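You operate a simulated robot arm through the tools that you are given. There is no shell and no other tool.

You run a simulated robot arm. Do the job below in one go: nothing can be reset, and whatever is moved stays where it is left.

Task
Set press A's choke to 2, then ease the gate till the ammeter stands in the green.
Fine: slacken the gate nut and tighten it again; keep off the hot cage; the press keeps running.

The check looks at the end state, three seconds after you hand in, the way a careful person would. Anything else that was tipped, shoved, dropped, spilled or broken makes it a failure.

Robot
A 7-joint arm with a three-finger gripper, fixed in place. Base frame: the origin is on the floor under the middle of its stand, x ahead of it, y to its left, z up. Units: cm, rad, N and s.
It reaches about 134.2 cm from its shoulder. Its first joint turns from -2.897 to 2.897 rad. Payload 2.69 kg.
The TCP is the grasp point between the finger pads, 3 cm short of the fingertips. In the tool frame z runs along the fingers and y along their closing line. The gripper opens to 12.8 cm; its body begins 11.7 cm behind the TCP.
Orientation is told as [roll, pitch, yaw] about the base's x, y, z axes, in that order, counted from this pose: with the fingers straight down and closing along the base's y, the tool's x points along the base's -x, its y along +y and its z along -z.

Tools
- The arm moves only by the tool nudge_tool. Its argument "commands" is a list of rows, each a list of 3 entries, a list of its own where there are three numbers: the shift along the base's x, y, z in cm, then the turn, a rotation vector about the base's x, y, z in rad, then the closure, from 0 (fully open) to 1 (shut). In form: [[[x, y, z], [wx, wy, wz], jaw], ...]. A call has 1 to 20 rows; each row shifts and turns the commanded pose from where the row before left it. Each row takes 0.2 s and may step no farther than 5 cm and 0.15 rad from the row before; otherwise, or with a gripper value out of range, the whole call is refused. Where a pose cannot be reached the arm comes as near as it can. A force on the tool above 60 N (or 10 N above the force at the start of the call, whichever is more), or a blocked arm, ends the call early, and 0.2 s more pass. Each finger travels about 12.7 cm/s and halts on what it meets, pressing with about 35 N; the grip force reading is that of the motor and also rises with nothing between the fingers. The clock runs only during rows and for 0.2 s after the last one: add rows that do not move to give the fingers time. It gives the time, the measured TCP pose, the force on the tool (base axes), the opening and the grip force at its end, in the units of the frame above (readings bear some noise), with the torque about the TCP (base axes, N m) and any sound that the robot's microphone picked up.
- Cameras (640 x 400 px; columns grow to the right, rows downward): "scene" is fixed at [4.97, 65.08, 169.41]; the picture's right is [-0.49, -0.87, 0.00], its down [-0.46, 0.25, -0.85] and it looks along [0.75, -0.41, -0.52] (base axes); focal length 308 px, centre (320, 200). "wrist" rides on the gripper at [5.8, 5.4, -13.1] in the tool frame; the picture's right is [-0.68, 0.74, 0.00], its down [-0.62, -0.57, -0.55] and it looks along [-0.40, -0.37, 0.84] (tool axes); focal length 234 px, centre (320, 200). There is no depth. A picture from a camera that has moved, and an enlarged one, comes with that camera's place and axes in the base frame and with its lens.
- snapshot(camera): a new picture of that camera. The clock stands still meanwhile.
- move_column(by): moves the trunk up (or, below 0, down) by that many cm; the arm rides with it, the base frame stays. It gives what a move gives, with no picture.
- enlarge(camera, box): a new picture of the part [left, top, right, bottom] of that camera's present view, enlarged. The clock stands still meanwhile.
- hand_in(): hands the job in; it is judged then, once.

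Nothing tells you positions but the pictures and the camera data. Unless the task says otherwise, let go and move clear before handing in.

The tools are called after "Call:" as a command line: name --argument value ..., lists and objects as JSON in quotes. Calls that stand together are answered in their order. nudge_tool: Moves the arm, as the interface text tells. Its arguments: {"type":"object","properties":{"commands":{"type":"array","items":{"type":"array"}}},"required":["commands"]} The other tools are called the same way: move_column (by) moves the trunk up or down; snapshot (camera) takes a picture; enlarge (camera, box) takes an enlarged picture of a part of a camera's view; hand_in () hands the job in.

At the start:

```text
t: 0.0
tool_pos: [68.55, 8.92, 149.11]
ee_rot: [0.0, 0.001, 0.001]
ft_force: [-0.7, -0.2, -0.7]
torque: [0.04, 0.0, 0.0]
opening: 12.79
grip_force: 0.1
trunk travel left (down, up): [-27.5, 7.5]
```

scene: 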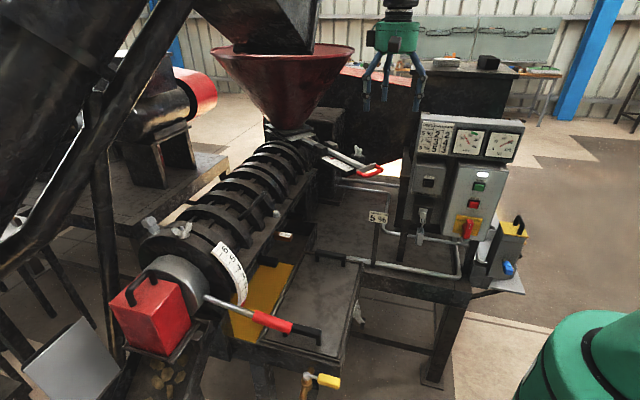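
wrist: 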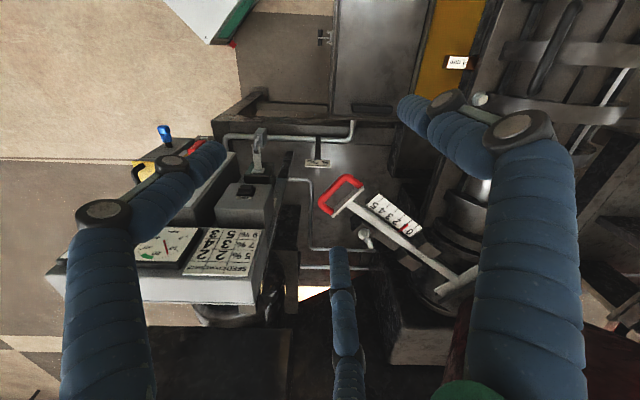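

I see a screw oil press with a hopper, a red-handled lever with a white scale at the choke end (near the left), another red-handled slide gate below the hopper, and a control panel with gauges. I'll look closer before I move anything.

Call:
enlarge --camera "scene" --box '[100, 200, 340, 350]'

Call:
enlarge --camera "scene" --box '[250, 110, 410, 210]'

Call:
enlarge --camera "scene" --box '[380, 100, 540, 200]'

Call:
enlarge --camera "scene" --box '[360, 160, 540, 290]'

Call:
enlarge --camera "wrist" --box '[280, 140, 520, 290]'

Call:
enlarge --camera "wrist" --box '[40, 120, 280, 310]'

```text
2.67 times, centred on (220, 275) of scene
camera zoom: at [4.97, 65.08, 169.41], right [-0.49, -0.87, 0.0], down [-0.46, 0.25, -0.85], along [0.75, -0.41, -0.52], focal length 820 px, centre (587, 0)
```

zoom: 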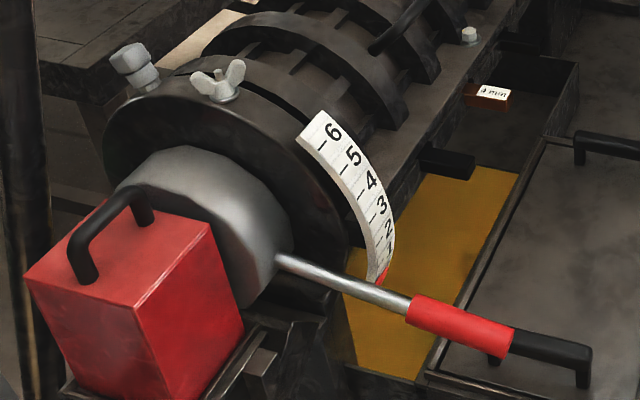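

```text
4.00 times, centred on (330, 160) of scene
camera zoom: at [4.97, 65.08, 169.41], right [-0.49, -0.87, 0.0], down [-0.46, 0.25, -0.85], along [0.75, -0.41, -0.52], focal length 1230 px, centre (280, 360)
```

zoom: 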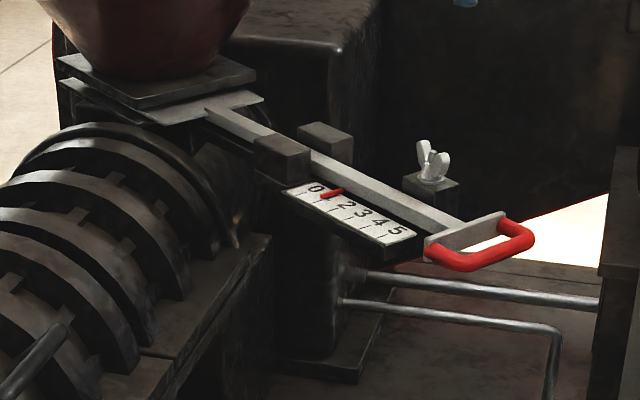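

```text
4.00 times, centred on (460, 150) of scene
camera zoom: at [4.97, 65.08, 169.41], right [-0.49, -0.87, 0.0], down [-0.46, 0.25, -0.85], along [0.75, -0.41, -0.52], focal length 1230 px, centre (-240, 400)
```

zoom: 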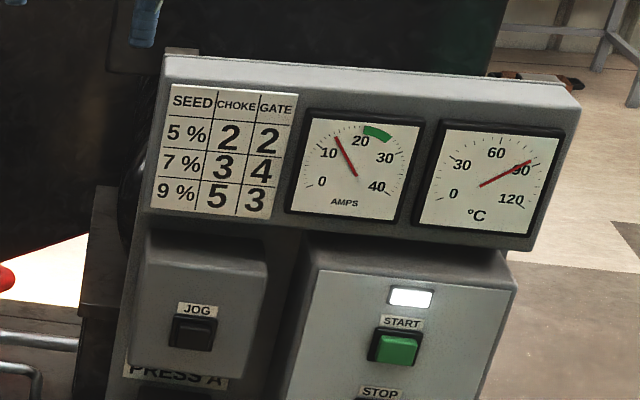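

```text
3.08 times, centred on (450, 225) of scene
camera zoom: at [4.97, 65.08, 169.41], right [-0.49, -0.87, 0.0], down [-0.46, 0.25, -0.85], along [0.75, -0.41, -0.52], focal length 947 px, centre (-80, 123)
```

zoom: 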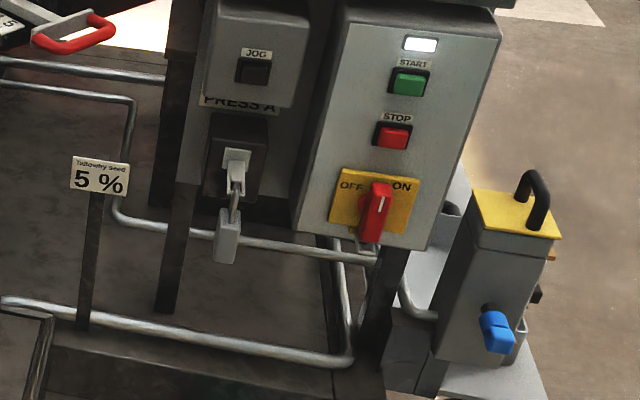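

```text
2.67 times, centred on (400, 215) of wrist
camera zoom: at [62.71, 14.37, 162.39], right [0.68, 0.74, 0.0], down [0.62, -0.57, 0.55], along [0.4, -0.37, -0.84], focal length 624 px, centre (107, 160)
```

zoom: 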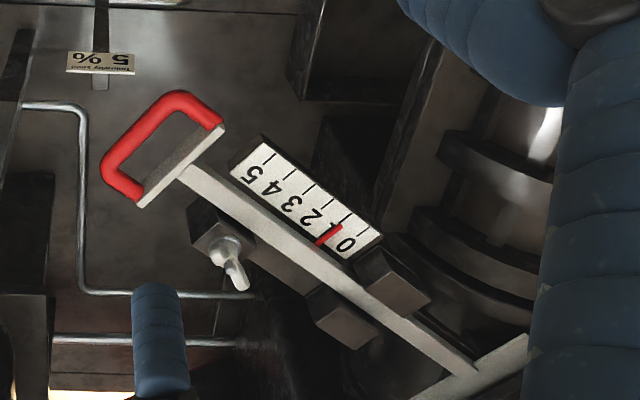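

```text
2.11 times, centred on (160, 215) of wrist
camera zoom: at [62.71, 14.37, 162.39], right [0.68, 0.74, 0.0], down [0.62, -0.57, 0.55], along [0.4, -0.37, -0.84], focal length 493 px, centre (657, 168)
```

zoom: 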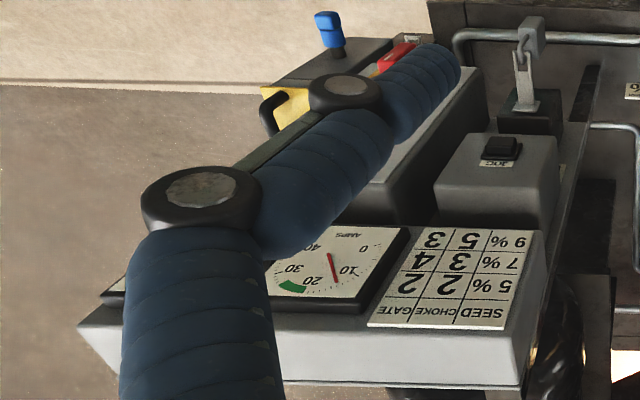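

I see the red U-handle of the gate slide (pointer at 1, scale 0–5) at roughly x 84, y -1, z 118, its wing nut near (96, -2, 122), and the choke lever far to the left near its 0–6 arc. The card calls for 5 % seed, so choke 2 and gate about 2, and the ammeter's green starts just above 20. I'll turn the wrist so its camera faces the choke.

Call:
nudge_tool --commands '[[[0, 0, 0], [0, 0, 0.15], 0], [[0, 0, 0], [0, 0, 0.15], 0], [[0, 0, 0], [0, 0, 0.15], 0], [[0, 0, 0], [0, 0, 0.15], 0], [[0, 0, 0], [0, 0, 0.15], 0], [[0, 0, 0], [0, 0, 0.15], 0], [[0, 0, 0], [0, 0, 0.15], 0], [[0, 0, 0], [0, 0, 0.15], 0], [[0, 0, 0], [0, 0, 0.15], 0], [[0, 0, 0], [0, 0, 0.15], 0]]'

Call:
snapshot --camera "wrist"

Call:
snapshot --camera "scene"

```text
t: 2.2
tool_pos: [68.53, 8.9, 149.25]
ee_rot: [0.001, 0.0, 1.501]
ft_force: [-0.9, 0.3, 0.8]
torque: [-0.03, -0.02, 0.02]
opening: 12.78
grip_force: 0.1
trunk travel left (down, up): [-27.5, 7.5]
```

```text
taken
camera wrist: at [62.79, 3.57, 162.37], right [-0.69, 0.73, 0.0], down [0.61, 0.57, 0.55], along [0.4, 0.38, -0.84], focal length 234 px, centre (320, 200)
```

wrist: 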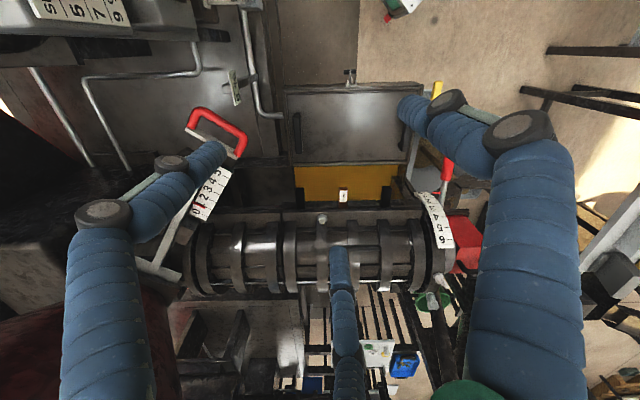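

```text
taken
```

scene: 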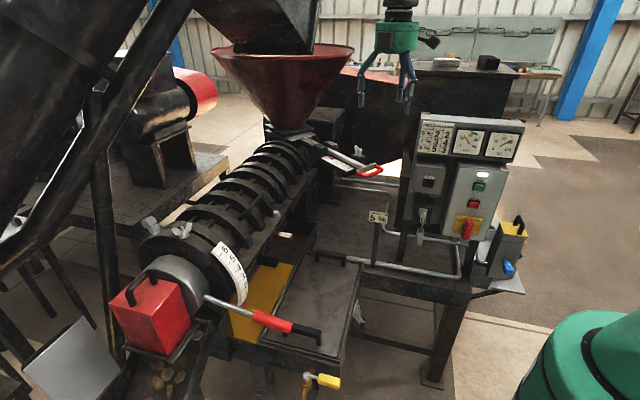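

The wrist camera now looks across the barrel with the choke at its right end. I'll enlarge both ends to measure.

Call:
enlarge --camera "wrist" --box '[360, 120, 520, 320]'

Call:
enlarge --camera "wrist" --box '[120, 80, 280, 290]'

Call:
enlarge --camera "scene" --box '[190, 220, 350, 350]'

```text
2.00 times, centred on (440, 220) of wrist
camera zoom: at [62.79, 3.57, 162.37], right [-0.69, 0.73, 0.0], down [0.61, 0.57, 0.55], along [0.4, 0.38, -0.84], focal length 468 px, centre (80, 160)
```

zoom: 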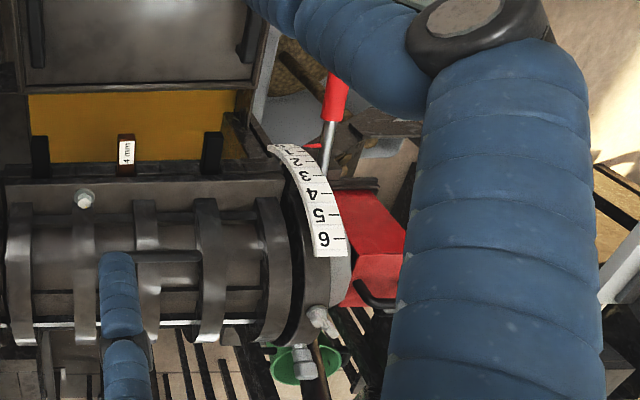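

```text
1.90 times, centred on (200, 185) of wrist
camera zoom: at [62.79, 3.57, 162.37], right [-0.69, 0.73, 0.0], down [0.61, 0.57, 0.55], along [0.4, 0.38, -0.84], focal length 446 px, centre (549, 229)
```

zoom: 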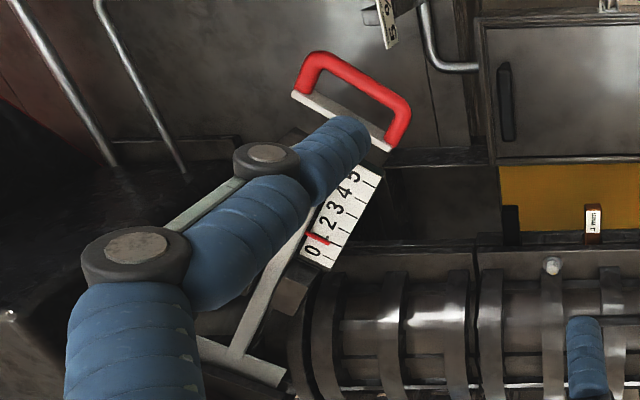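

```text
3.08 times, centred on (270, 285) of scene
camera zoom: at [4.97, 65.08, 169.41], right [-0.49, -0.87, 0.0], down [-0.46, 0.25, -0.85], along [0.75, -0.41, -0.52], focal length 947 px, centre (474, -62)
```

zoom: 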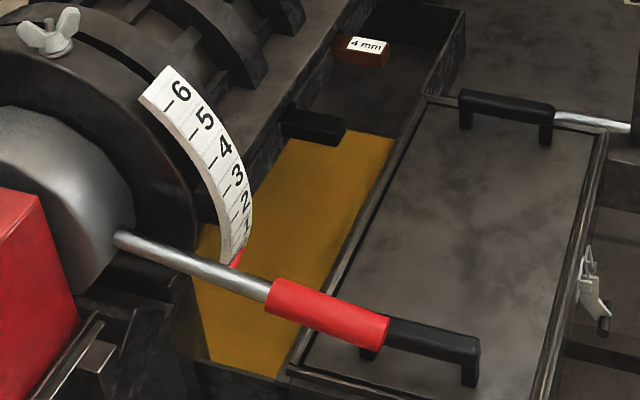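

The press axis runs along about (-0.69, 0.73), and the choke lever's red grip spans about (61, 54, 100) to (53, 47, 98). I'll move the wrist camera closer to read the choke scale.

Call:
nudge_tool --commands '[[[-1.25, 3.1, -1.6], [0, 0, 0], 0], [[-1.25, 3.1, -1.6], [0, 0, 0], 0], [[-1.25, 3.1, -1.6], [0, 0, 0], 0], [[-1.25, 3.1, -1.6], [0, 0, 0], 0], [[-1.25, 3.1, -1.6], [0, 0, 0], 0], [[-1.25, 3.1, -1.6], [0, 0, 0], 0], [[-1.25, 3.1, -1.6], [0, 0, 0], 0], [[-1.25, 3.1, -1.6], [0, 0, 0], 0], [[-1.25, 3.1, -1.6], [0, 0, 0], 0], [[-1.25, 3.1, -1.6], [0, 0, 0], 0]]'

Call:
snapshot --camera "wrist"

Call:
snapshot --camera "scene"

```text
t: 4.4
tool_pos: [56.05, 39.92, 133.34]
ee_rot: [-0.001, 0.001, 1.5]
ft_force: [-0.5, 0.1, -0.4]
torque: [0.01, -0.01, -0.01]
opening: 12.81
grip_force: 0.1
trunk travel left (down, up): [-27.5, 7.5]
```

```text
taken
camera wrist: at [50.24, 34.55, 146.42], right [-0.69, 0.73, 0.0], down [0.61, 0.57, 0.55], along [0.4, 0.38, -0.84], focal length 234 px, centre (320, 200)
```

wrist: 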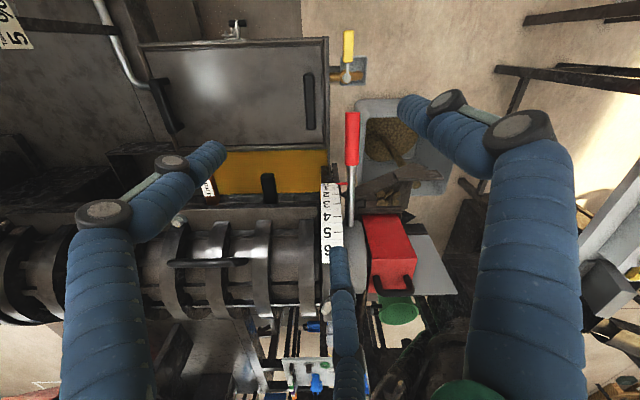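

```text
taken
```

scene: 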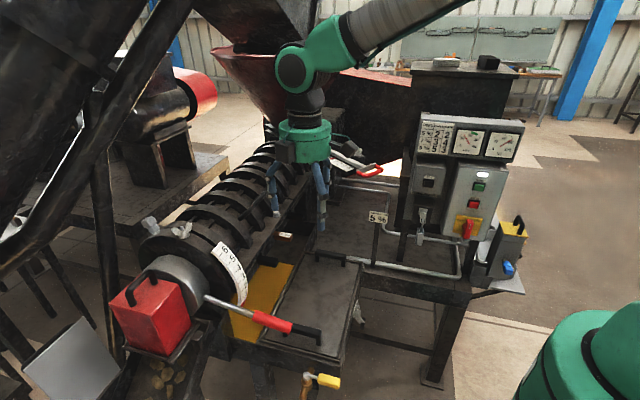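

The lever is clear in this view. I'll enlarge it to find the pointer and the wing nuts near the ring.

Call:
enlarge --camera "wrist" --box '[290, 100, 410, 280]'

Call:
enlarge --camera "scene" --box '[205, 235, 265, 310]'

Call:
enlarge --camera "scene" --box '[430, 110, 520, 165]'

```text
2.22 times, centred on (350, 190) of wrist
camera zoom: at [50.24, 34.55, 146.42], right [-0.69, 0.73, 0.0], down [0.61, 0.57, 0.55], along [0.4, 0.38, -0.84], focal length 520 px, centre (253, 222)
```

zoom: 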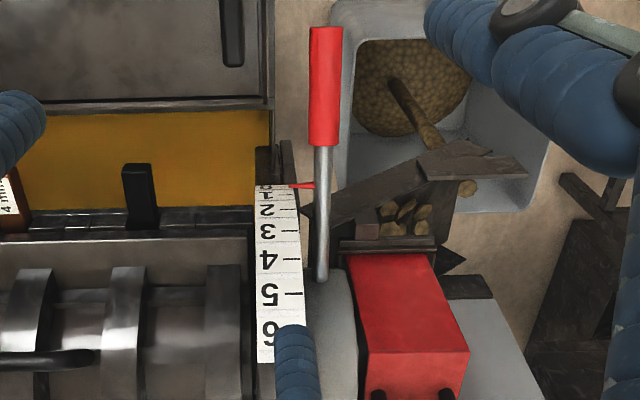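

```text
5.33 times, centred on (235, 272) of scene
camera zoom: at [4.97, 65.08, 169.41], right [-0.49, -0.87, 0.0], down [-0.46, 0.25, -0.85], along [0.75, -0.41, -0.52], focal length 1641 px, centre (773, -187)
```

zoom: 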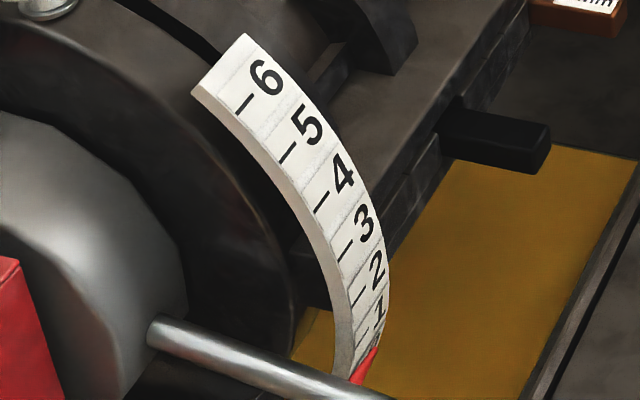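

```text
7.11 times, centred on (475, 138) of scene
camera zoom: at [4.97, 65.08, 169.41], right [-0.49, -0.87, 0.0], down [-0.46, 0.25, -0.85], along [0.75, -0.41, -0.52], focal length 2188 px, centre (-782, 644)
```

zoom: 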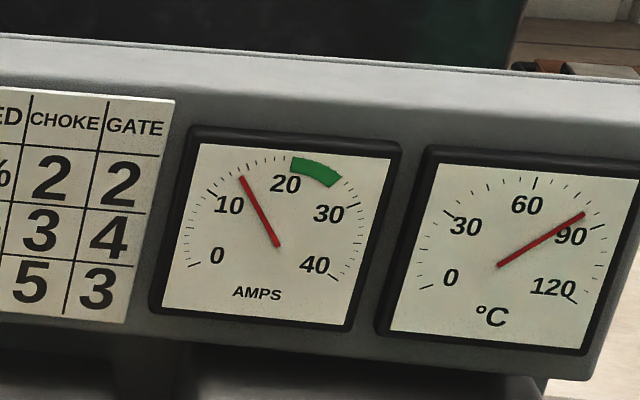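

The choke pointer reads about 0, and one step on the scale is about 10° of lever swing, so reaching 2 needs about 20° upward. I'll turn the wrist to 45° so the jaws straddle the lever, and stop above the red grip.

Call:
nudge_tool --commands '[[[0, 1.56, -3.5], [0, 0, -0.119], 0], [[0, 1.56, -3.5], [0, 0, -0.119], 0], [[0, 1.56, -3.5], [0, 0, -0.119], 0], [[0, 1.56, -3.5], [0, 0, -0.119], 0], [[0, 1.56, -3.5], [0, 0, -0.119], 0], [[0, 1.56, -3.5], [0, 0, -0.12], 0]]'

Call:
snapshot --camera "wrist"

Call:
snapshot --camera "scene"

```text
t: 5.8
tool_pos: [56.18, 49.18, 112.37]
ee_rot: [0.001, 0.001, 0.783]
ft_force: [-0.2, -0.5, 0.3]
torque: [-0.04, -0.02, 0.0]
opening: 12.8
grip_force: 0.0
trunk travel left (down, up): [-27.5, 7.5]
```

```text
taken
camera wrist: at [48.18, 49.06, 125.36], right [-0.04, 1.0, 0.0], down [0.84, 0.03, 0.55], along [0.55, 0.02, -0.84], focal length 234 px, centre (320, 200)
```

wrist: 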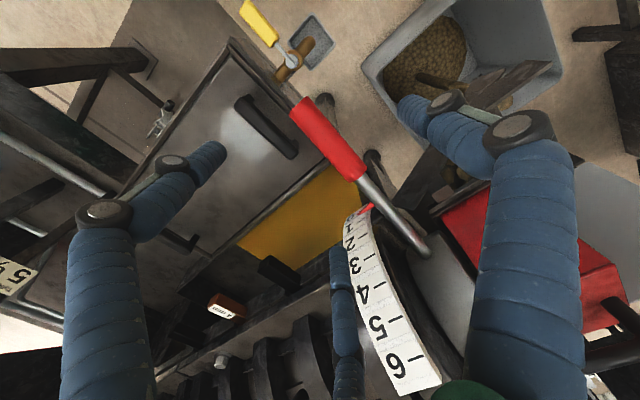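

```text
taken
```

scene: 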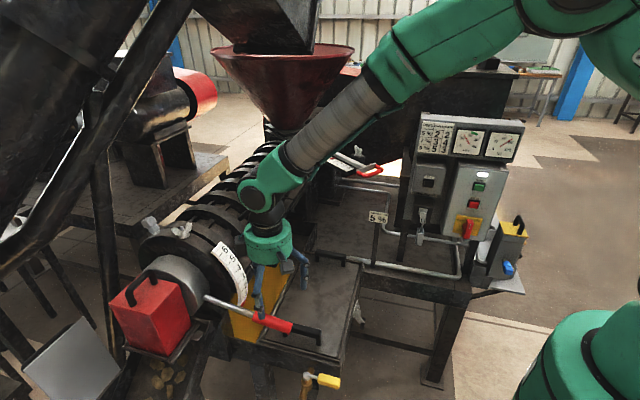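

The jaws are lined up above the grip. Before I go down I'll close them in free air to see how the three fingers travel.

Call:
nudge_tool --commands '[[[0.1, 0.35, 0], [0, 0, 0], 0.8], [[0, 0, 0], [0, 0, 0], 0.8], [[0, 0, 0], [0, 0, 0], 0.8], [[0, 0, 0], [0, 0, 0], 0.8]]'

Call:
snapshot --camera "wrist"

Call:
enlarge --camera "scene" --box '[200, 190, 360, 350]'

```text
t: 6.8
tool_pos: [56.09, 49.54, 112.25]
ee_rot: [0.0, -0.001, 0.783]
ft_force: [0.2, 0.1, 0.0]
torque: [0.03, -0.02, 0.02]
opening: 2.56
grip_force: 0.0
trunk travel left (down, up): [-27.5, 7.5]
```

```text
taken
camera wrist: at [48.23, 49.4, 125.37], right [-0.04, 1.0, 0.0], down [0.84, 0.03, 0.55], along [0.55, 0.02, -0.84], focal length 234 px, centre (320, 200)
```

wrist: 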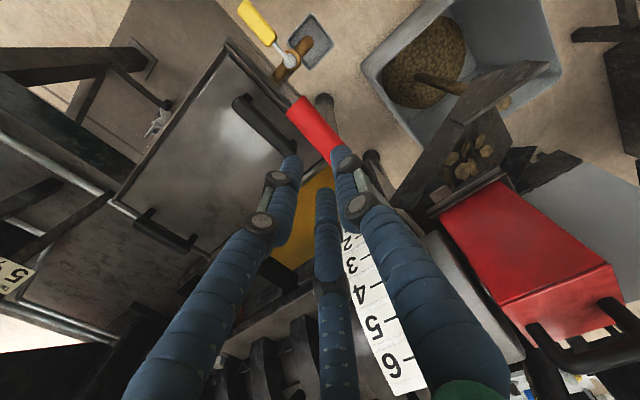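

```text
2.50 times, centred on (280, 270) of scene
camera zoom: at [4.97, 65.08, 169.41], right [-0.49, -0.87, 0.0], down [-0.46, 0.25, -0.85], along [0.75, -0.41, -0.52], focal length 769 px, centre (420, 25)
```

zoom: 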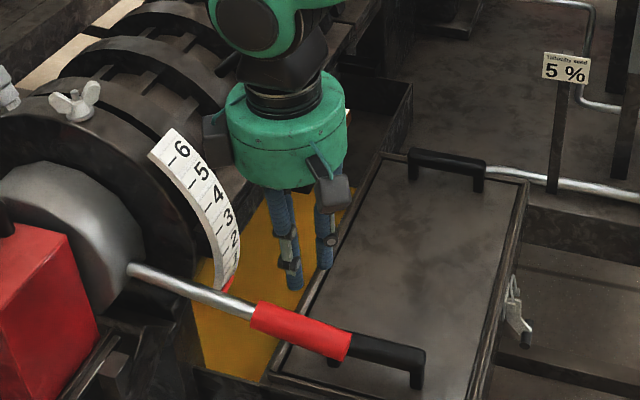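

The three fingers close radially toward the centre, so I'll centre on the red grip at about (57.1, 50.4, 98.5). I'll open, tilt about 10° to sit square to the lever, and go down over it.

Call:
nudge_tool --commands '[[[0, 0, 0], [0, 0, 0], 0], [[0, 0, 0], [0, 0, 0], 0], [[0, 0, 0], [0, 0, 0], 0], [[0.25, 0.2, -2.75], [0.032, -0.032, 0], 0], [[0.25, 0.2, -2.75], [0.032, -0.032, 0], 0], [[0.25, 0.2, -2.75], [0.032, -0.032, 0], 0], [[0.25, 0.23, -2.75], [0.031, -0.031, 0], 0]]'

Call:
snapshot --camera "wrist"

Call:
enlarge --camera "scene" --box '[200, 190, 360, 350]'

```text
t: 8.4
tool_pos: [57.36, 50.44, 101.27]
ee_rot: [-0.001, -0.18, 0.783]
ft_force: [0.7, -0.6, 0.2]
torque: [0.0, 0.01, -0.01]
opening: 12.81
grip_force: 0.1
trunk travel left (down, up): [-27.5, 7.5]
```

```text
taken
camera wrist: at [47.68, 48.65, 113.14], right [-0.05, 0.99, 0.12], down [0.76, -0.04, 0.65], along [0.65, 0.12, -0.75], focal length 234 px, centre (320, 200)
```

wrist: 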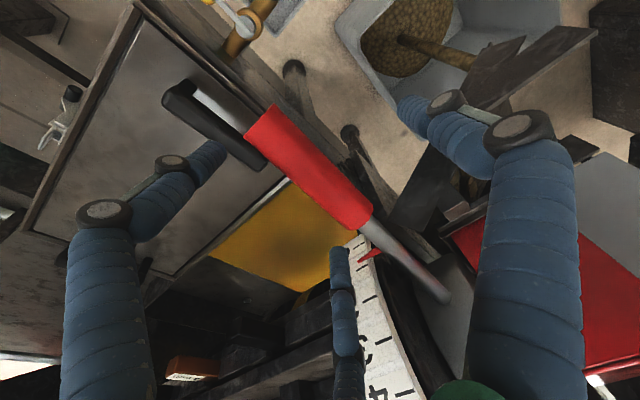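

```text
2.50 times, centred on (280, 270) of scene
camera zoom: at [4.97, 65.08, 169.41], right [-0.49, -0.87, 0.0], down [-0.46, 0.25, -0.85], along [0.75, -0.41, -0.52], focal length 769 px, centre (420, 25)
```

zoom: 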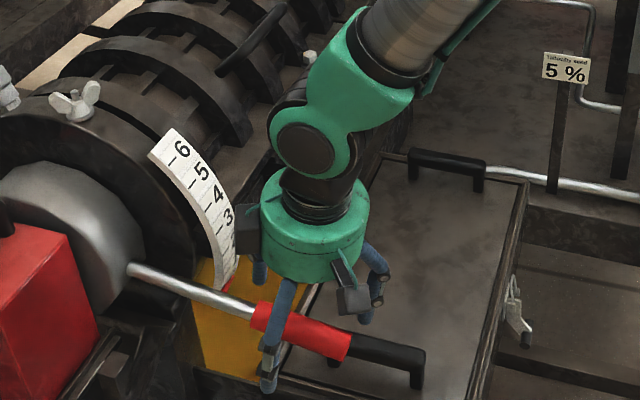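

The jaws straddle the red grip and nothing is touching. I'll go down the last 2.7 cm and close.

Call:
nudge_tool --commands '[[[-0.05, 0.02, -1.4], [0, 0, 0], 0], [[-0.05, 0.02, -1.35], [0, 0, 0], 0]]'

Call:
nudge_tool --commands '[[[0, 0, 0], [0, 0, 0], 0.4], [[0, 0, 0], [0, 0, 0], 0.6], [[0, 0, 0], [0, 0, 0], 0.75], [[0, 0, 0], [0, 0, 0], 0.9], [[0, 0, 0], [0, 0, 0], 1.0], [[0, 0, 0], [0, 0, 0], 1.0]]'

Call:
snapshot --camera "wrist"

Call:
enlarge --camera "scene" --box '[200, 220, 320, 340]'

```text
t: 9.0
tool_pos: [57.09, 50.43, 98.57]
ee_rot: [0.001, -0.18, 0.784]
ft_force: [-0.5, -0.3, 0.4]
torque: [0.0, -0.02, -0.02]
opening: 12.8
grip_force: 0.1
trunk travel left (down, up): [-27.5, 7.5]
```

```text
t: 9.8
tool_pos: [57.08, 49.31, 98.13]
ee_rot: [0.0, -0.167, 0.781]
ft_force: [24.1, -52.9, -1.0]
torque: [0.1, -0.02, 0.3]
opening: 5.35
grip_force: 16.1
trunk travel left (down, up): [-27.5, 7.5]
stopped in row 3: the force on the tool passed its limit at 64 N (the readings are from after the stop); the commanded pose is now the measured one
```

```text
taken
camera wrist: at [47.74, 47.74, 110.06], right [-0.04, 0.99, 0.11], down [0.76, -0.04, 0.64], along [0.64, 0.11, -0.76], focal length 234 px, centre (320, 200)
```

wrist: 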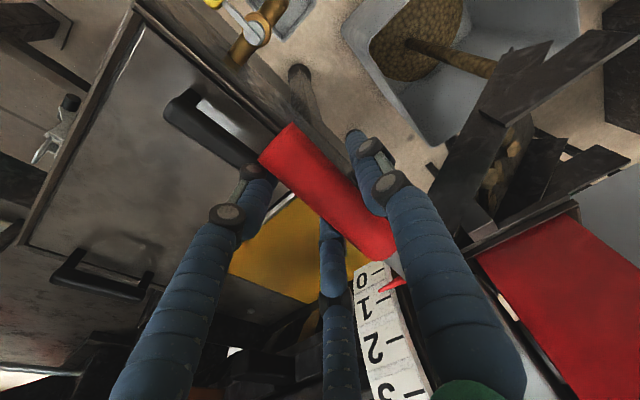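

```text
3.33 times, centred on (260, 280) of scene
camera zoom: at [4.97, 65.08, 169.41], right [-0.49, -0.87, 0.0], down [-0.46, 0.25, -0.85], along [0.75, -0.41, -0.52], focal length 1025 px, centre (520, -67)
```

zoom: 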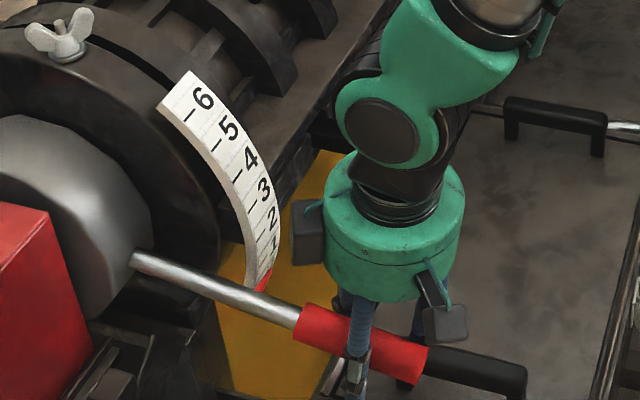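

Two fingers met the lever before the thumb and pushed the tool about 0.8 cm sideways, which happens to be the balanced position. I'll hold still and finish closing gently from here.

Call:
nudge_tool --commands '[[[0, 0, 0], [0, 0, 0], 0.62]]'

```text
t: 10.2
tool_pos: [57.26, 49.73, 98.21]
ee_rot: [0.001, -0.171, 0.781]
ft_force: [29.8, -45.5, -4.2]
torque: [0.18, 0.1, 0.02]
opening: 6.18
grip_force: 9.6
trunk travel left (down, up): [-27.5, 7.5]
```

The lever is still pressing on the two fingers on the barrel side. I'll ease the tool toward the barrel side to centre it.

Call:
nudge_tool --commands '[[[0.2, -0.2, 0], [0, 0, 0], 0.62], [[0.2, -0.2, 0], [0, 0, 0], 0.62], [[0.1, -0.1, 0], [0, 0, 0], 0.62]]'

Call:
enlarge --camera "wrist" --box '[220, 100, 440, 300]'

```text
t: 11.0
tool_pos: [57.65, 49.65, 98.41]
ee_rot: [0.0, -0.176, 0.784]
ft_force: [1.6, -4.5, 0.4]
torque: [-0.02, 0.03, 0.14]
opening: 5.16
grip_force: 1.8
trunk travel left (down, up): [-27.5, 7.5]
```

```text
2.00 times, centred on (330, 200) of wrist
camera zoom: at [48.07, 47.94, 110.29], right [-0.05, 0.99, 0.12], down [0.76, -0.04, 0.65], along [0.65, 0.12, -0.75], focal length 468 px, centre (300, 200)
```

zoom: 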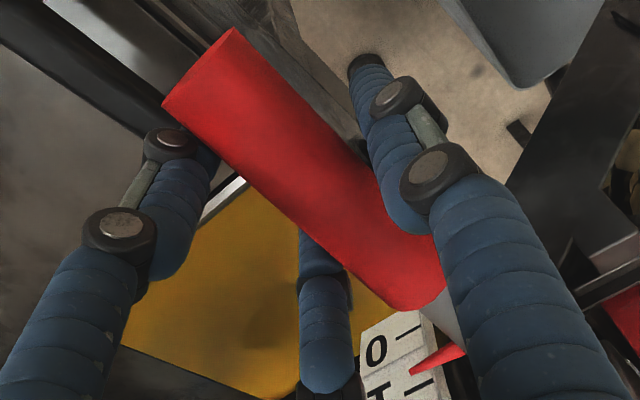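

Force is back near zero and the fingers straddle the grip evenly. Allowing for parallax, the pointer is really near 1, and the lever angle of about -10° agrees. I'll tighten the grip in small steps.

Call:
nudge_tool --commands '[[[0, 0, 0], [0, 0, 0], 0.66], [[0, 0, 0], [0, 0, 0], 0.7], [[0, 0, 0], [0, 0, 0], 0.74]]'

```text
t: 11.8
tool_pos: [57.55, 49.39, 98.24]
ee_rot: [0.001, -0.173, 0.782]
ft_force: [7.0, -17.2, 0.1]
torque: [-0.01, -0.05, 0.3]
opening: 4.26
grip_force: 44.7
trunk travel left (down, up): [-27.5, 7.5]
```

The grip is holding at about 45 N. I'll lift a little along the lever's arc, turning with it, and watch the force.

Call:
nudge_tool --commands '[[[0.1, -0.1, 0], [0, 0, 0], 0.76], [[-0.1, -0.1, 0.87], [-0.021, 0.021, 0], 0.76]]'

Call:
enlarge --camera "wrist" --box '[300, 200, 460, 300]'

```text
t: 12.4
tool_pos: [57.55, 49.35, 99.16]
ee_rot: [-0.002, -0.144, 0.784]
ft_force: [-4.2, -6.5, -4.1]
torque: [0.35, -0.54, 0.46]
opening: 4.23
grip_force: 44.8
trunk travel left (down, up): [-27.5, 7.5]
```

```text
4.00 times, centred on (380, 250) of wrist
camera zoom: at [48.25, 47.87, 111.28], right [-0.04, 0.99, 0.1], down [0.78, -0.03, 0.63], along [0.63, 0.1, -0.77], focal length 937 px, centre (80, 0)
```

zoom: 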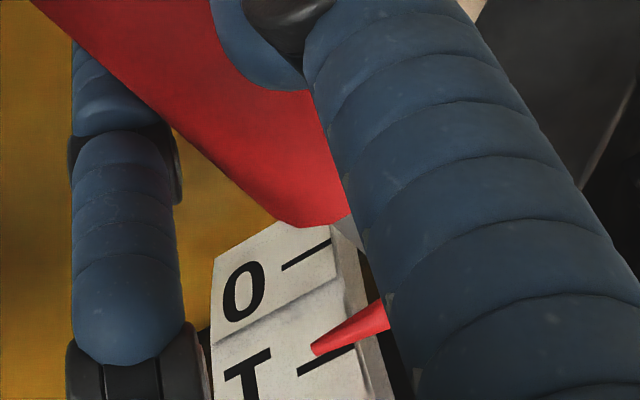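

The lever moves freely with about 5 N of resistance, and the pointer now looks close to 1. I'll continue in small steps.

Call:
nudge_tool --commands '[[[-0.08, -0.08, 0.87], [-0.021, 0.021, 0], 0.76], [[-0.06, -0.06, 0.87], [-0.021, 0.021, 0], 0.76], [[-0.05, -0.05, 0.87], [-0.021, 0.021, 0], 0.76]]'

Call:
enlarge --camera "wrist" --box '[300, 200, 460, 300]'

Call:
enlarge --camera "scene" --box '[205, 225, 285, 325]'

```text
t: 13.2
tool_pos: [57.15, 49.01, 101.7]
ee_rot: [-0.001, -0.055, 0.785]
ft_force: [-12.5, -7.0, -3.3]
torque: [0.13, -0.24, 0.49]
opening: 4.26
grip_force: 44.9
trunk travel left (down, up): [-27.5, 7.5]
```

```text
4.00 times, centred on (380, 250) of wrist
camera zoom: at [48.81, 48.43, 114.52], right [-0.04, 1.0, 0.04], down [0.81, 0.01, 0.58], along [0.58, 0.05, -0.81], focal length 937 px, centre (80, 0)
```

zoom: 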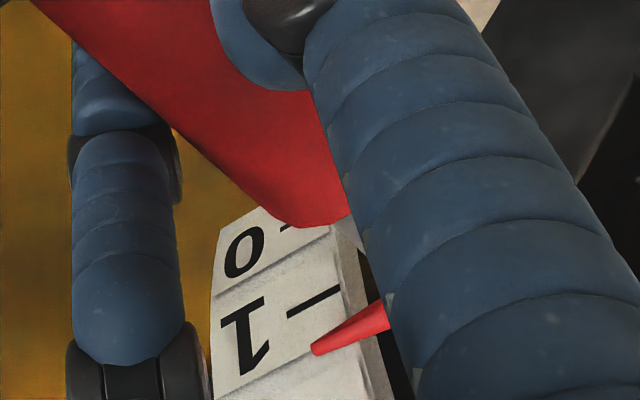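

```text
4.00 times, centred on (245, 275) of scene
camera zoom: at [4.97, 65.08, 169.41], right [-0.49, -0.87, 0.0], down [-0.46, 0.25, -0.85], along [0.75, -0.41, -0.52], focal length 1230 px, centre (620, -100)
```

zoom: 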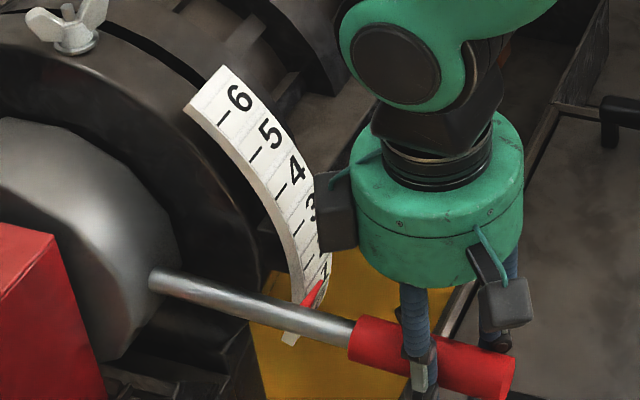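

The pointer now looks to be around 1.4 to 1.5. I'll zoom in closely from the scene camera to pin down the offset between the two views.

Call:
enlarge --camera "scene" --box '[225, 255, 265, 305]'

Call:
enlarge --camera "wrist" --box '[350, 240, 420, 300]'

```text
8.00 times, centred on (245, 280) of scene
camera zoom: at [4.97, 65.08, 169.41], right [-0.49, -0.87, 0.0], down [-0.46, 0.25, -0.85], along [0.75, -0.41, -0.52], focal length 2461 px, centre (920, -440)
```

zoom: 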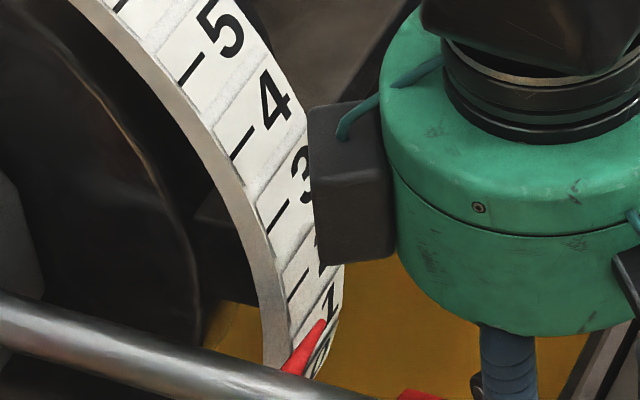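

```text
6.67 times, centred on (385, 270) of wrist
camera zoom: at [48.81, 48.43, 114.52], right [-0.04, 1.0, 0.04], down [0.81, 0.01, 0.58], along [0.58, 0.05, -0.81], focal length 1561 px, centre (-113, -267)
```

zoom: 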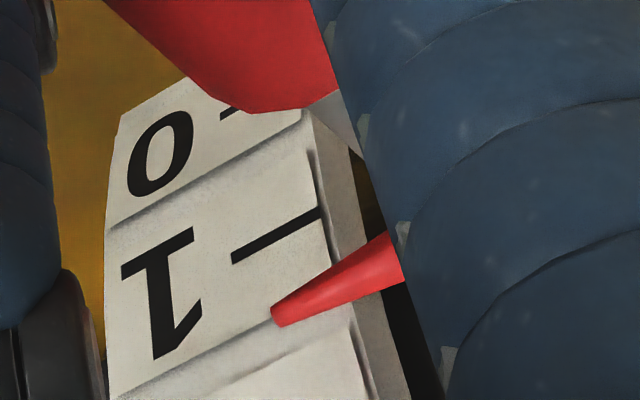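

Combining both views, the pointer's standoff from the arc is about 0.8 cm and the true reading is about 1.65. I'll lift another 3.4°.

Call:
nudge_tool --commands '[[[-0.03, -0.03, 0.87], [-0.021, 0.021, 0], 0.76], [[-0.01, -0.01, 0.87], [-0.021, 0.021, 0], 0.76], [[0, 0, 0], [0, 0, 0], 0.76]]'

Call:
enlarge --camera "wrist" --box '[350, 240, 420, 300]'

Call:
enlarge --camera "scene" --box '[225, 255, 265, 305]'

Call:
snapshot --camera "scene"

```text
t: 14.0
tool_pos: [57.13, 49.17, 103.48]
ee_rot: [-0.002, 0.005, 0.784]
ft_force: [-18.3, -4.8, -1.4]
torque: [-0.15, 0.01, 0.44]
opening: 4.26
grip_force: 44.9
trunk travel left (down, up): [-27.5, 7.5]
```

```text
6.67 times, centred on (385, 270) of wrist
camera zoom: at [49.3, 48.92, 116.65], right [-0.04, 1.0, -0.01], down [0.84, 0.04, 0.55], along [0.55, 0.02, -0.84], focal length 1561 px, centre (-113, -267)
```

zoom: 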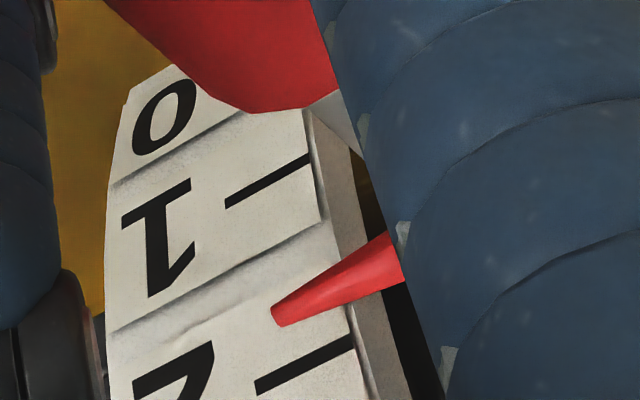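

```text
8.00 times, centred on (245, 280) of scene
camera zoom: at [4.97, 65.08, 169.41], right [-0.49, -0.87, 0.0], down [-0.46, 0.25, -0.85], along [0.75, -0.41, -0.52], focal length 2461 px, centre (920, -440)
```

zoom: 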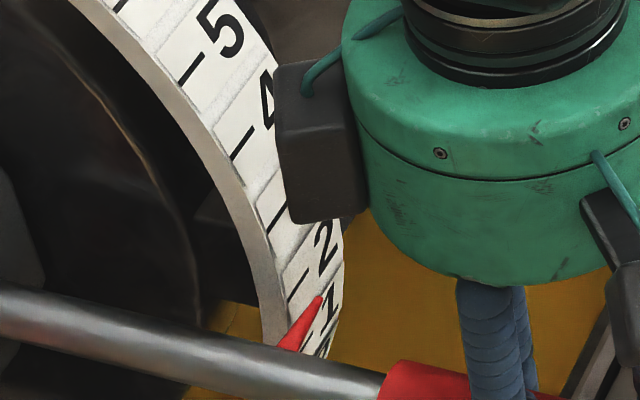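

```text
taken
```

scene: 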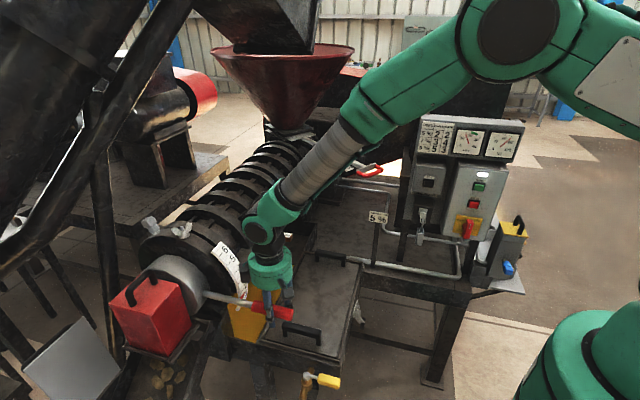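

In the wrist view the pointer stands at 1.69 apparent, which corrects to about 1.93. I'll add a small lift, open the fingers, and back off to check from a lower angle.

Call:
nudge_tool --commands '[[[-0.1, -0.1, 0.35], [-0.0085, 0.0085, 0], 0.76], [[0, 0, 0], [0, 0, 0], 0.76]]'

Call:
enlarge --camera "wrist" --box '[350, 240, 420, 300]'

```text
t: 14.6
tool_pos: [57.23, 49.04, 103.9]
ee_rot: [-0.002, 0.016, 0.782]
ft_force: [-15.9, 2.9, -7.0]
torque: [-0.56, 0.47, 0.36]
opening: 4.25
grip_force: 44.9
trunk travel left (down, up): [-27.5, 7.5]
```

```text
6.67 times, centred on (385, 270) of wrist
camera zoom: at [49.4, 49.03, 117.06], right [-0.04, 1.0, -0.01], down [0.84, 0.04, 0.54], along [0.54, 0.01, -0.84], focal length 1561 px, centre (-113, -267)
```

zoom: 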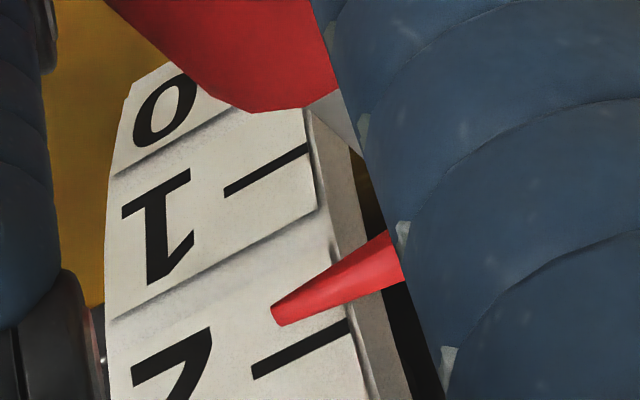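

Apparent 1.77 now, true about 2.0. I'll open the fingers, rise off the lever, and look again.

Call:
nudge_tool --commands '[[[0, 0, 0], [0, 0, 0], 0.6], [[0, 0, 0], [0, 0, 0], 0.4], [[0, 0, 0], [0, 0, 0], 0.1], [[0, 0, 0], [0, 0, 0], 0.0], [[0, 0, 0], [0, 0, 0], 0.0]]'

Call:
enlarge --camera "wrist" --box '[330, 200, 430, 300]'

Call:
enlarge --camera "scene" --box '[225, 255, 265, 305]'

```text
t: 15.8
tool_pos: [57.29, 49.07, 103.87]
ee_rot: [0.0, 0.015, 0.783]
ft_force: [-0.2, 0.4, 0.0]
torque: [0.01, 0.02, -0.01]
opening: 12.8
grip_force: 0.0
trunk travel left (down, up): [-27.5, 7.5]
```

```text
4.00 times, centred on (380, 250) of wrist
camera zoom: at [49.46, 48.98, 117.07], right [-0.04, 1.0, -0.01], down [0.84, 0.04, 0.54], along [0.54, 0.01, -0.84], focal length 937 px, centre (80, 0)
```

zoom: 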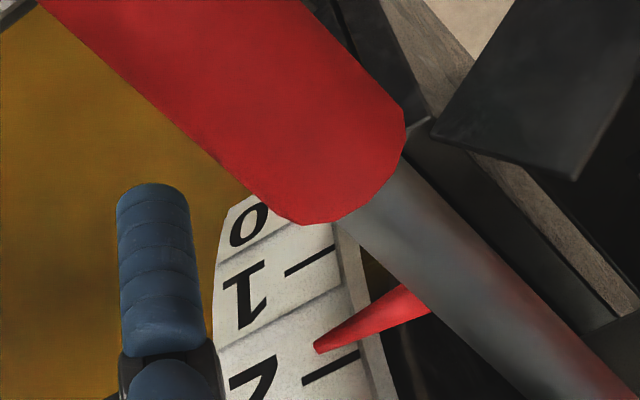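

```text
8.00 times, centred on (245, 280) of scene
camera zoom: at [4.97, 65.08, 169.41], right [-0.49, -0.87, 0.0], down [-0.46, 0.25, -0.85], along [0.75, -0.41, -0.52], focal length 2461 px, centre (920, -440)
```

zoom: 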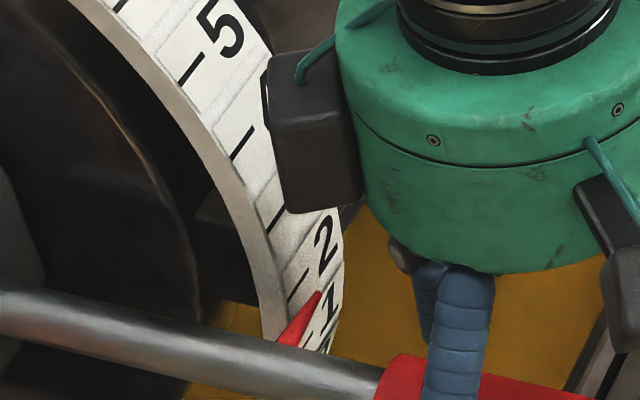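

The lever holds its place. I'll rise clear, back off, and tilt so the wrist camera sees the scale nearly edge-on to the lever, which cuts the parallax.

Call:
nudge_tool --commands '[[[0, 0, 4.5], [0, 0, 0], 0], [[0, 0, 4.5], [0, 0, 0], 0], [[0, 0, 4.5], [0, 0, 0], 0], [[-2.83, -1.46, -1.9], [0.0725, -0.0725, 0], 0], [[-2.83, -1.46, -1.9], [0.0725, -0.0725, 0], 0], [[-2.83, -1.46, -1.9], [0.0725, -0.0725, 0], 0], [[-2.83, -1.46, -1.9], [0.0725, -0.0725, 0], 0], [[-2.83, -1.46, -1.9], [0.0725, -0.0725, 0], 0], [[-2.83, -1.46, -1.9], [0.0725, -0.0725, 0], 0]]'

Call:
snapshot --camera "wrist"

Call:
enlarge --camera "scene" --box '[225, 245, 275, 305]'

Call:
enlarge --camera "scene" --box '[430, 110, 520, 165]'

```text
t: 18.0
tool_pos: [33.93, 33.15, 91.37]
ee_rot: [-0.018, -0.3, 0.79]
ft_force: [0.2, 0.5, -1.7]
torque: [-0.06, 0.0, 0.0]
opening: 12.81
grip_force: 0.0
trunk travel left (down, up): [-27.5, 7.5]
stopped in row 9: the arm was blocked; the commanded pose is now the measured one
```

```text
taken
camera wrist: at [23.31, 30.61, 102.16], right [-0.06, 0.98, 0.19], down [0.69, -0.09, 0.72], along [0.72, 0.18, -0.67], focal length 234 px, centre (320, 200)
```

wrist: 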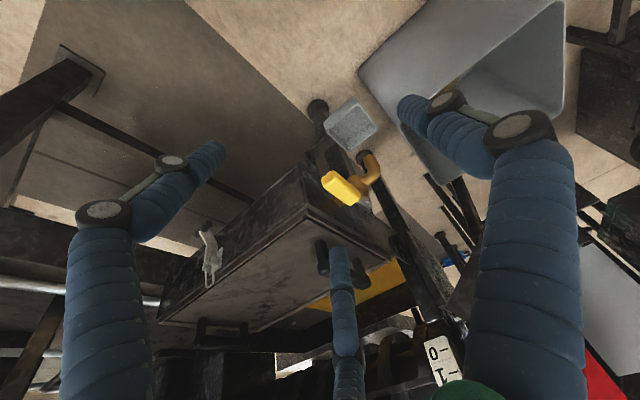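

```text
6.67 times, centred on (250, 275) of scene
camera zoom: at [4.97, 65.08, 169.41], right [-0.49, -0.87, 0.0], down [-0.46, 0.25, -0.85], along [0.75, -0.41, -0.52], focal length 2051 px, centre (787, -300)
```

zoom: 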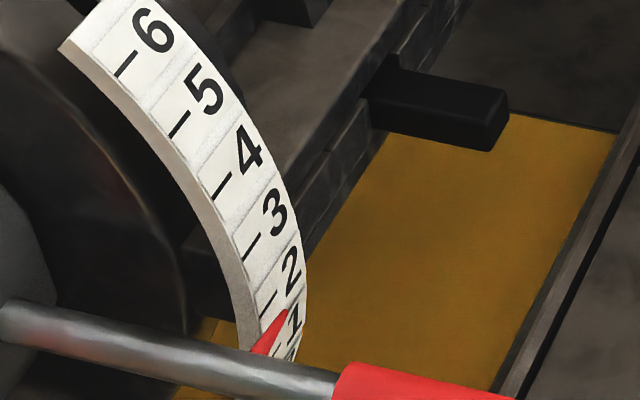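

```text
7.11 times, centred on (475, 138) of scene
camera zoom: at [4.97, 65.08, 169.41], right [-0.49, -0.87, 0.0], down [-0.46, 0.25, -0.85], along [0.75, -0.41, -0.52], focal length 2188 px, centre (-782, 644)
```

zoom: 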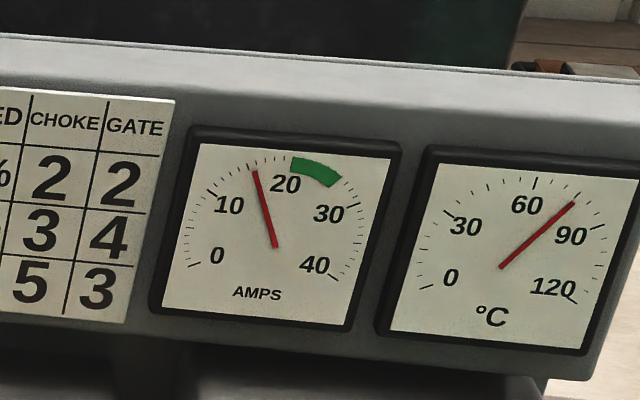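

The arm ran into its own limit close to its base, with no contact force felt. I'll check the whole scene before going on.

Call:
snapshot --camera "scene"

Call:
enlarge --camera "wrist" --box '[380, 300, 500, 400]'

```text
taken
```

scene: 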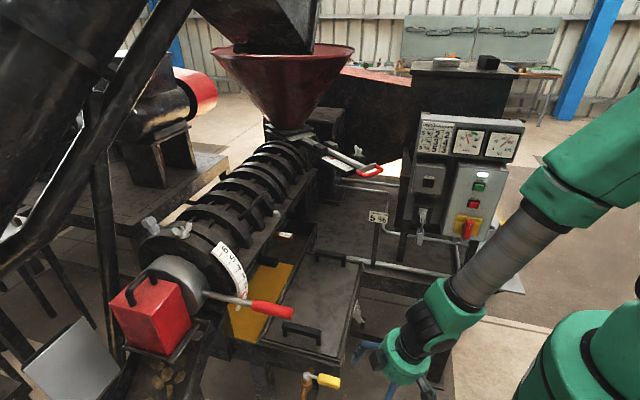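

```text
4.00 times, centred on (440, 350) of wrist
camera zoom: at [23.31, 30.61, 102.16], right [-0.06, 0.98, 0.19], down [0.69, -0.09, 0.72], along [0.72, 0.18, -0.67], focal length 937 px, centre (-160, -400)
```

zoom: 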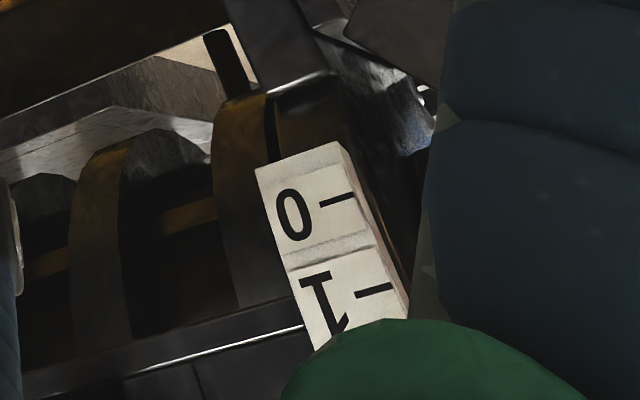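

Nothing was disturbed; the arm had just folded too close to its base. I'll bring it forward and up to open space, level the tool, and turn it to look straight across the barrel from the tray side.

Call:
nudge_tool --commands '[[[2.3, -0.45, 3.4], [-0.03, 0.03, 0], 0], [[2.3, -0.45, 3.4], [-0.03, 0.03, 0], 0], [[2.3, -0.45, 3.4], [-0.03, 0.03, 0], 0], [[2.3, -0.45, 3.4], [-0.03, 0.03, 0], 0], [[2.3, -0.45, 3.4], [-0.03, 0.03, 0], 0], [[2.3, -0.45, 3.4], [-0.03, 0.03, 0], 0], [[2.3, -0.45, 3.4], [-0.03, 0.03, 0], 0], [[2.8, -0.2, 0], [0, 0, 0.148], 0], [[2.8, -0.2, 0], [0, 0, 0.148], 0], [[2.8, -0.2, 0], [0, 0, 0.148], 0], [[2.8, -0.2, 0], [0, 0, 0.148], 0], [[2.8, -0.2, 0], [0, 0, 0.148], 0]]'

Call:
snapshot --camera "wrist"

```text
t: 20.6
tool_pos: [64.04, 28.76, 115.3]
ee_rot: [-0.015, -0.005, 1.533]
ft_force: [-0.4, 1.0, -0.4]
torque: [0.01, -0.01, -0.01]
opening: 12.78
grip_force: 0.1
trunk travel left (down, up): [-27.5, 7.5]
```

```text
taken
camera wrist: at [58.2, 23.22, 128.21], right [-0.71, 0.7, -0.01], down [0.58, 0.59, 0.56], along [0.4, 0.39, -0.83], focal length 234 px, centre (320, 200)
```

wrist: 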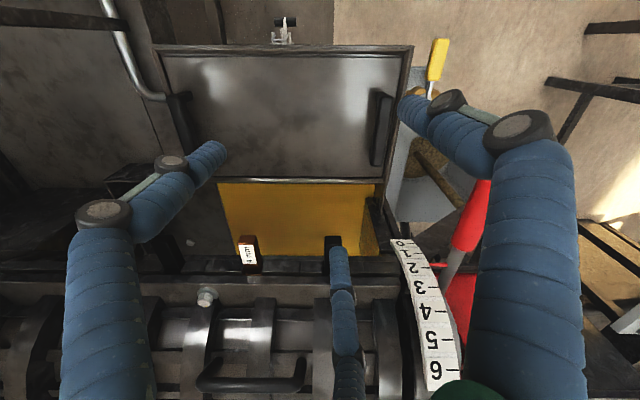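

I can see the scale with the pointer just past label 2 in this steep view. I'll lower and tilt up to look at it nearly straight on.

Call:
nudge_tool --commands '[[[0, 0, -2.5], [0.0972, -0.0972, 0], 0], [[0, 0, -2.5], [0.0972, -0.0972, 0], 0], [[0, 0, -2.5], [0.0972, -0.0972, 0], 0], [[0, 0, -2.5], [0.0972, -0.0972, 0], 0]]'

Call:
snapshot --camera "wrist"

```text
t: 21.6
tool_pos: [62.91, 28.51, 103.48]
ee_rot: [-0.382, -0.389, 1.601]
ft_force: [-8.8, -3.2, -8.9]
torque: [0.77, -1.45, -0.3]
opening: 12.73
grip_force: 0.1
trunk travel left (down, up): [-27.5, 7.5]
```

```text
taken
camera wrist: at [53.34, 19.09, 110.66], right [-0.7, 0.71, 0.0], down [0.31, 0.31, 0.9], along [0.64, 0.63, -0.43], focal length 234 px, centre (320, 200)
```

wrist: 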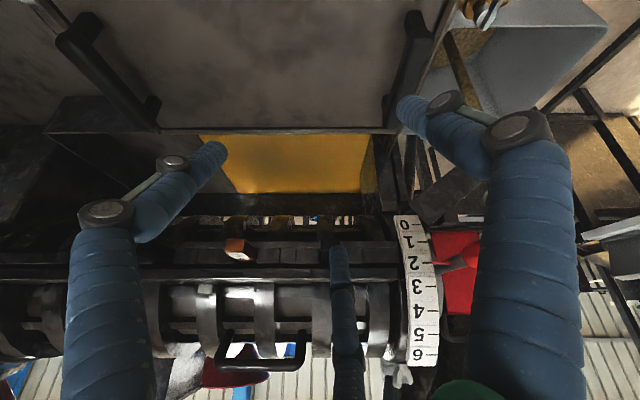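

There's an unexpected force of about 13 N and a small position offset. I'll hold one step to see whether it's just motion or contact.

Call:
nudge_tool --commands '[[[0, 0, 0], [0, 0, 0], 0]]'

Call:
enlarge --camera "wrist" --box '[380, 200, 480, 300]'

Call:
snapshot --camera "scene"

```text
t: 22.0
tool_pos: [63.9, 28.96, 105.33]
ee_rot: [-0.413, -0.397, 1.613]
ft_force: [-0.7, -0.5, 0.8]
torque: [0.06, -0.03, -0.05]
opening: 12.8
grip_force: 0.0
trunk travel left (down, up): [-27.5, 7.5]
```

```text
4.00 times, centred on (430, 250) of wrist
camera zoom: at [53.96, 19.33, 112.25], right [-0.7, 0.71, -0.01], down [0.29, 0.3, 0.91], along [0.65, 0.64, -0.41], focal length 937 px, centre (-120, 0)
```

zoom: 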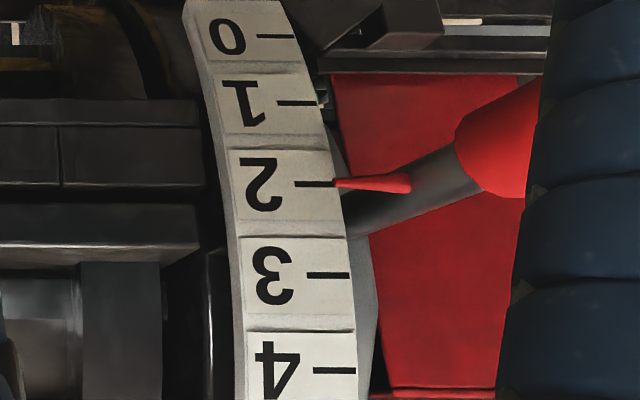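

```text
taken
```

scene: 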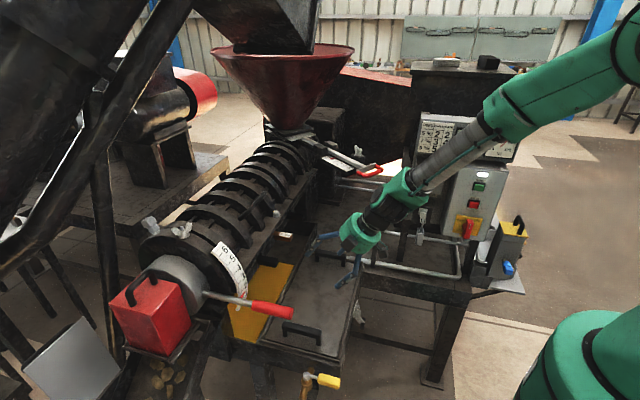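

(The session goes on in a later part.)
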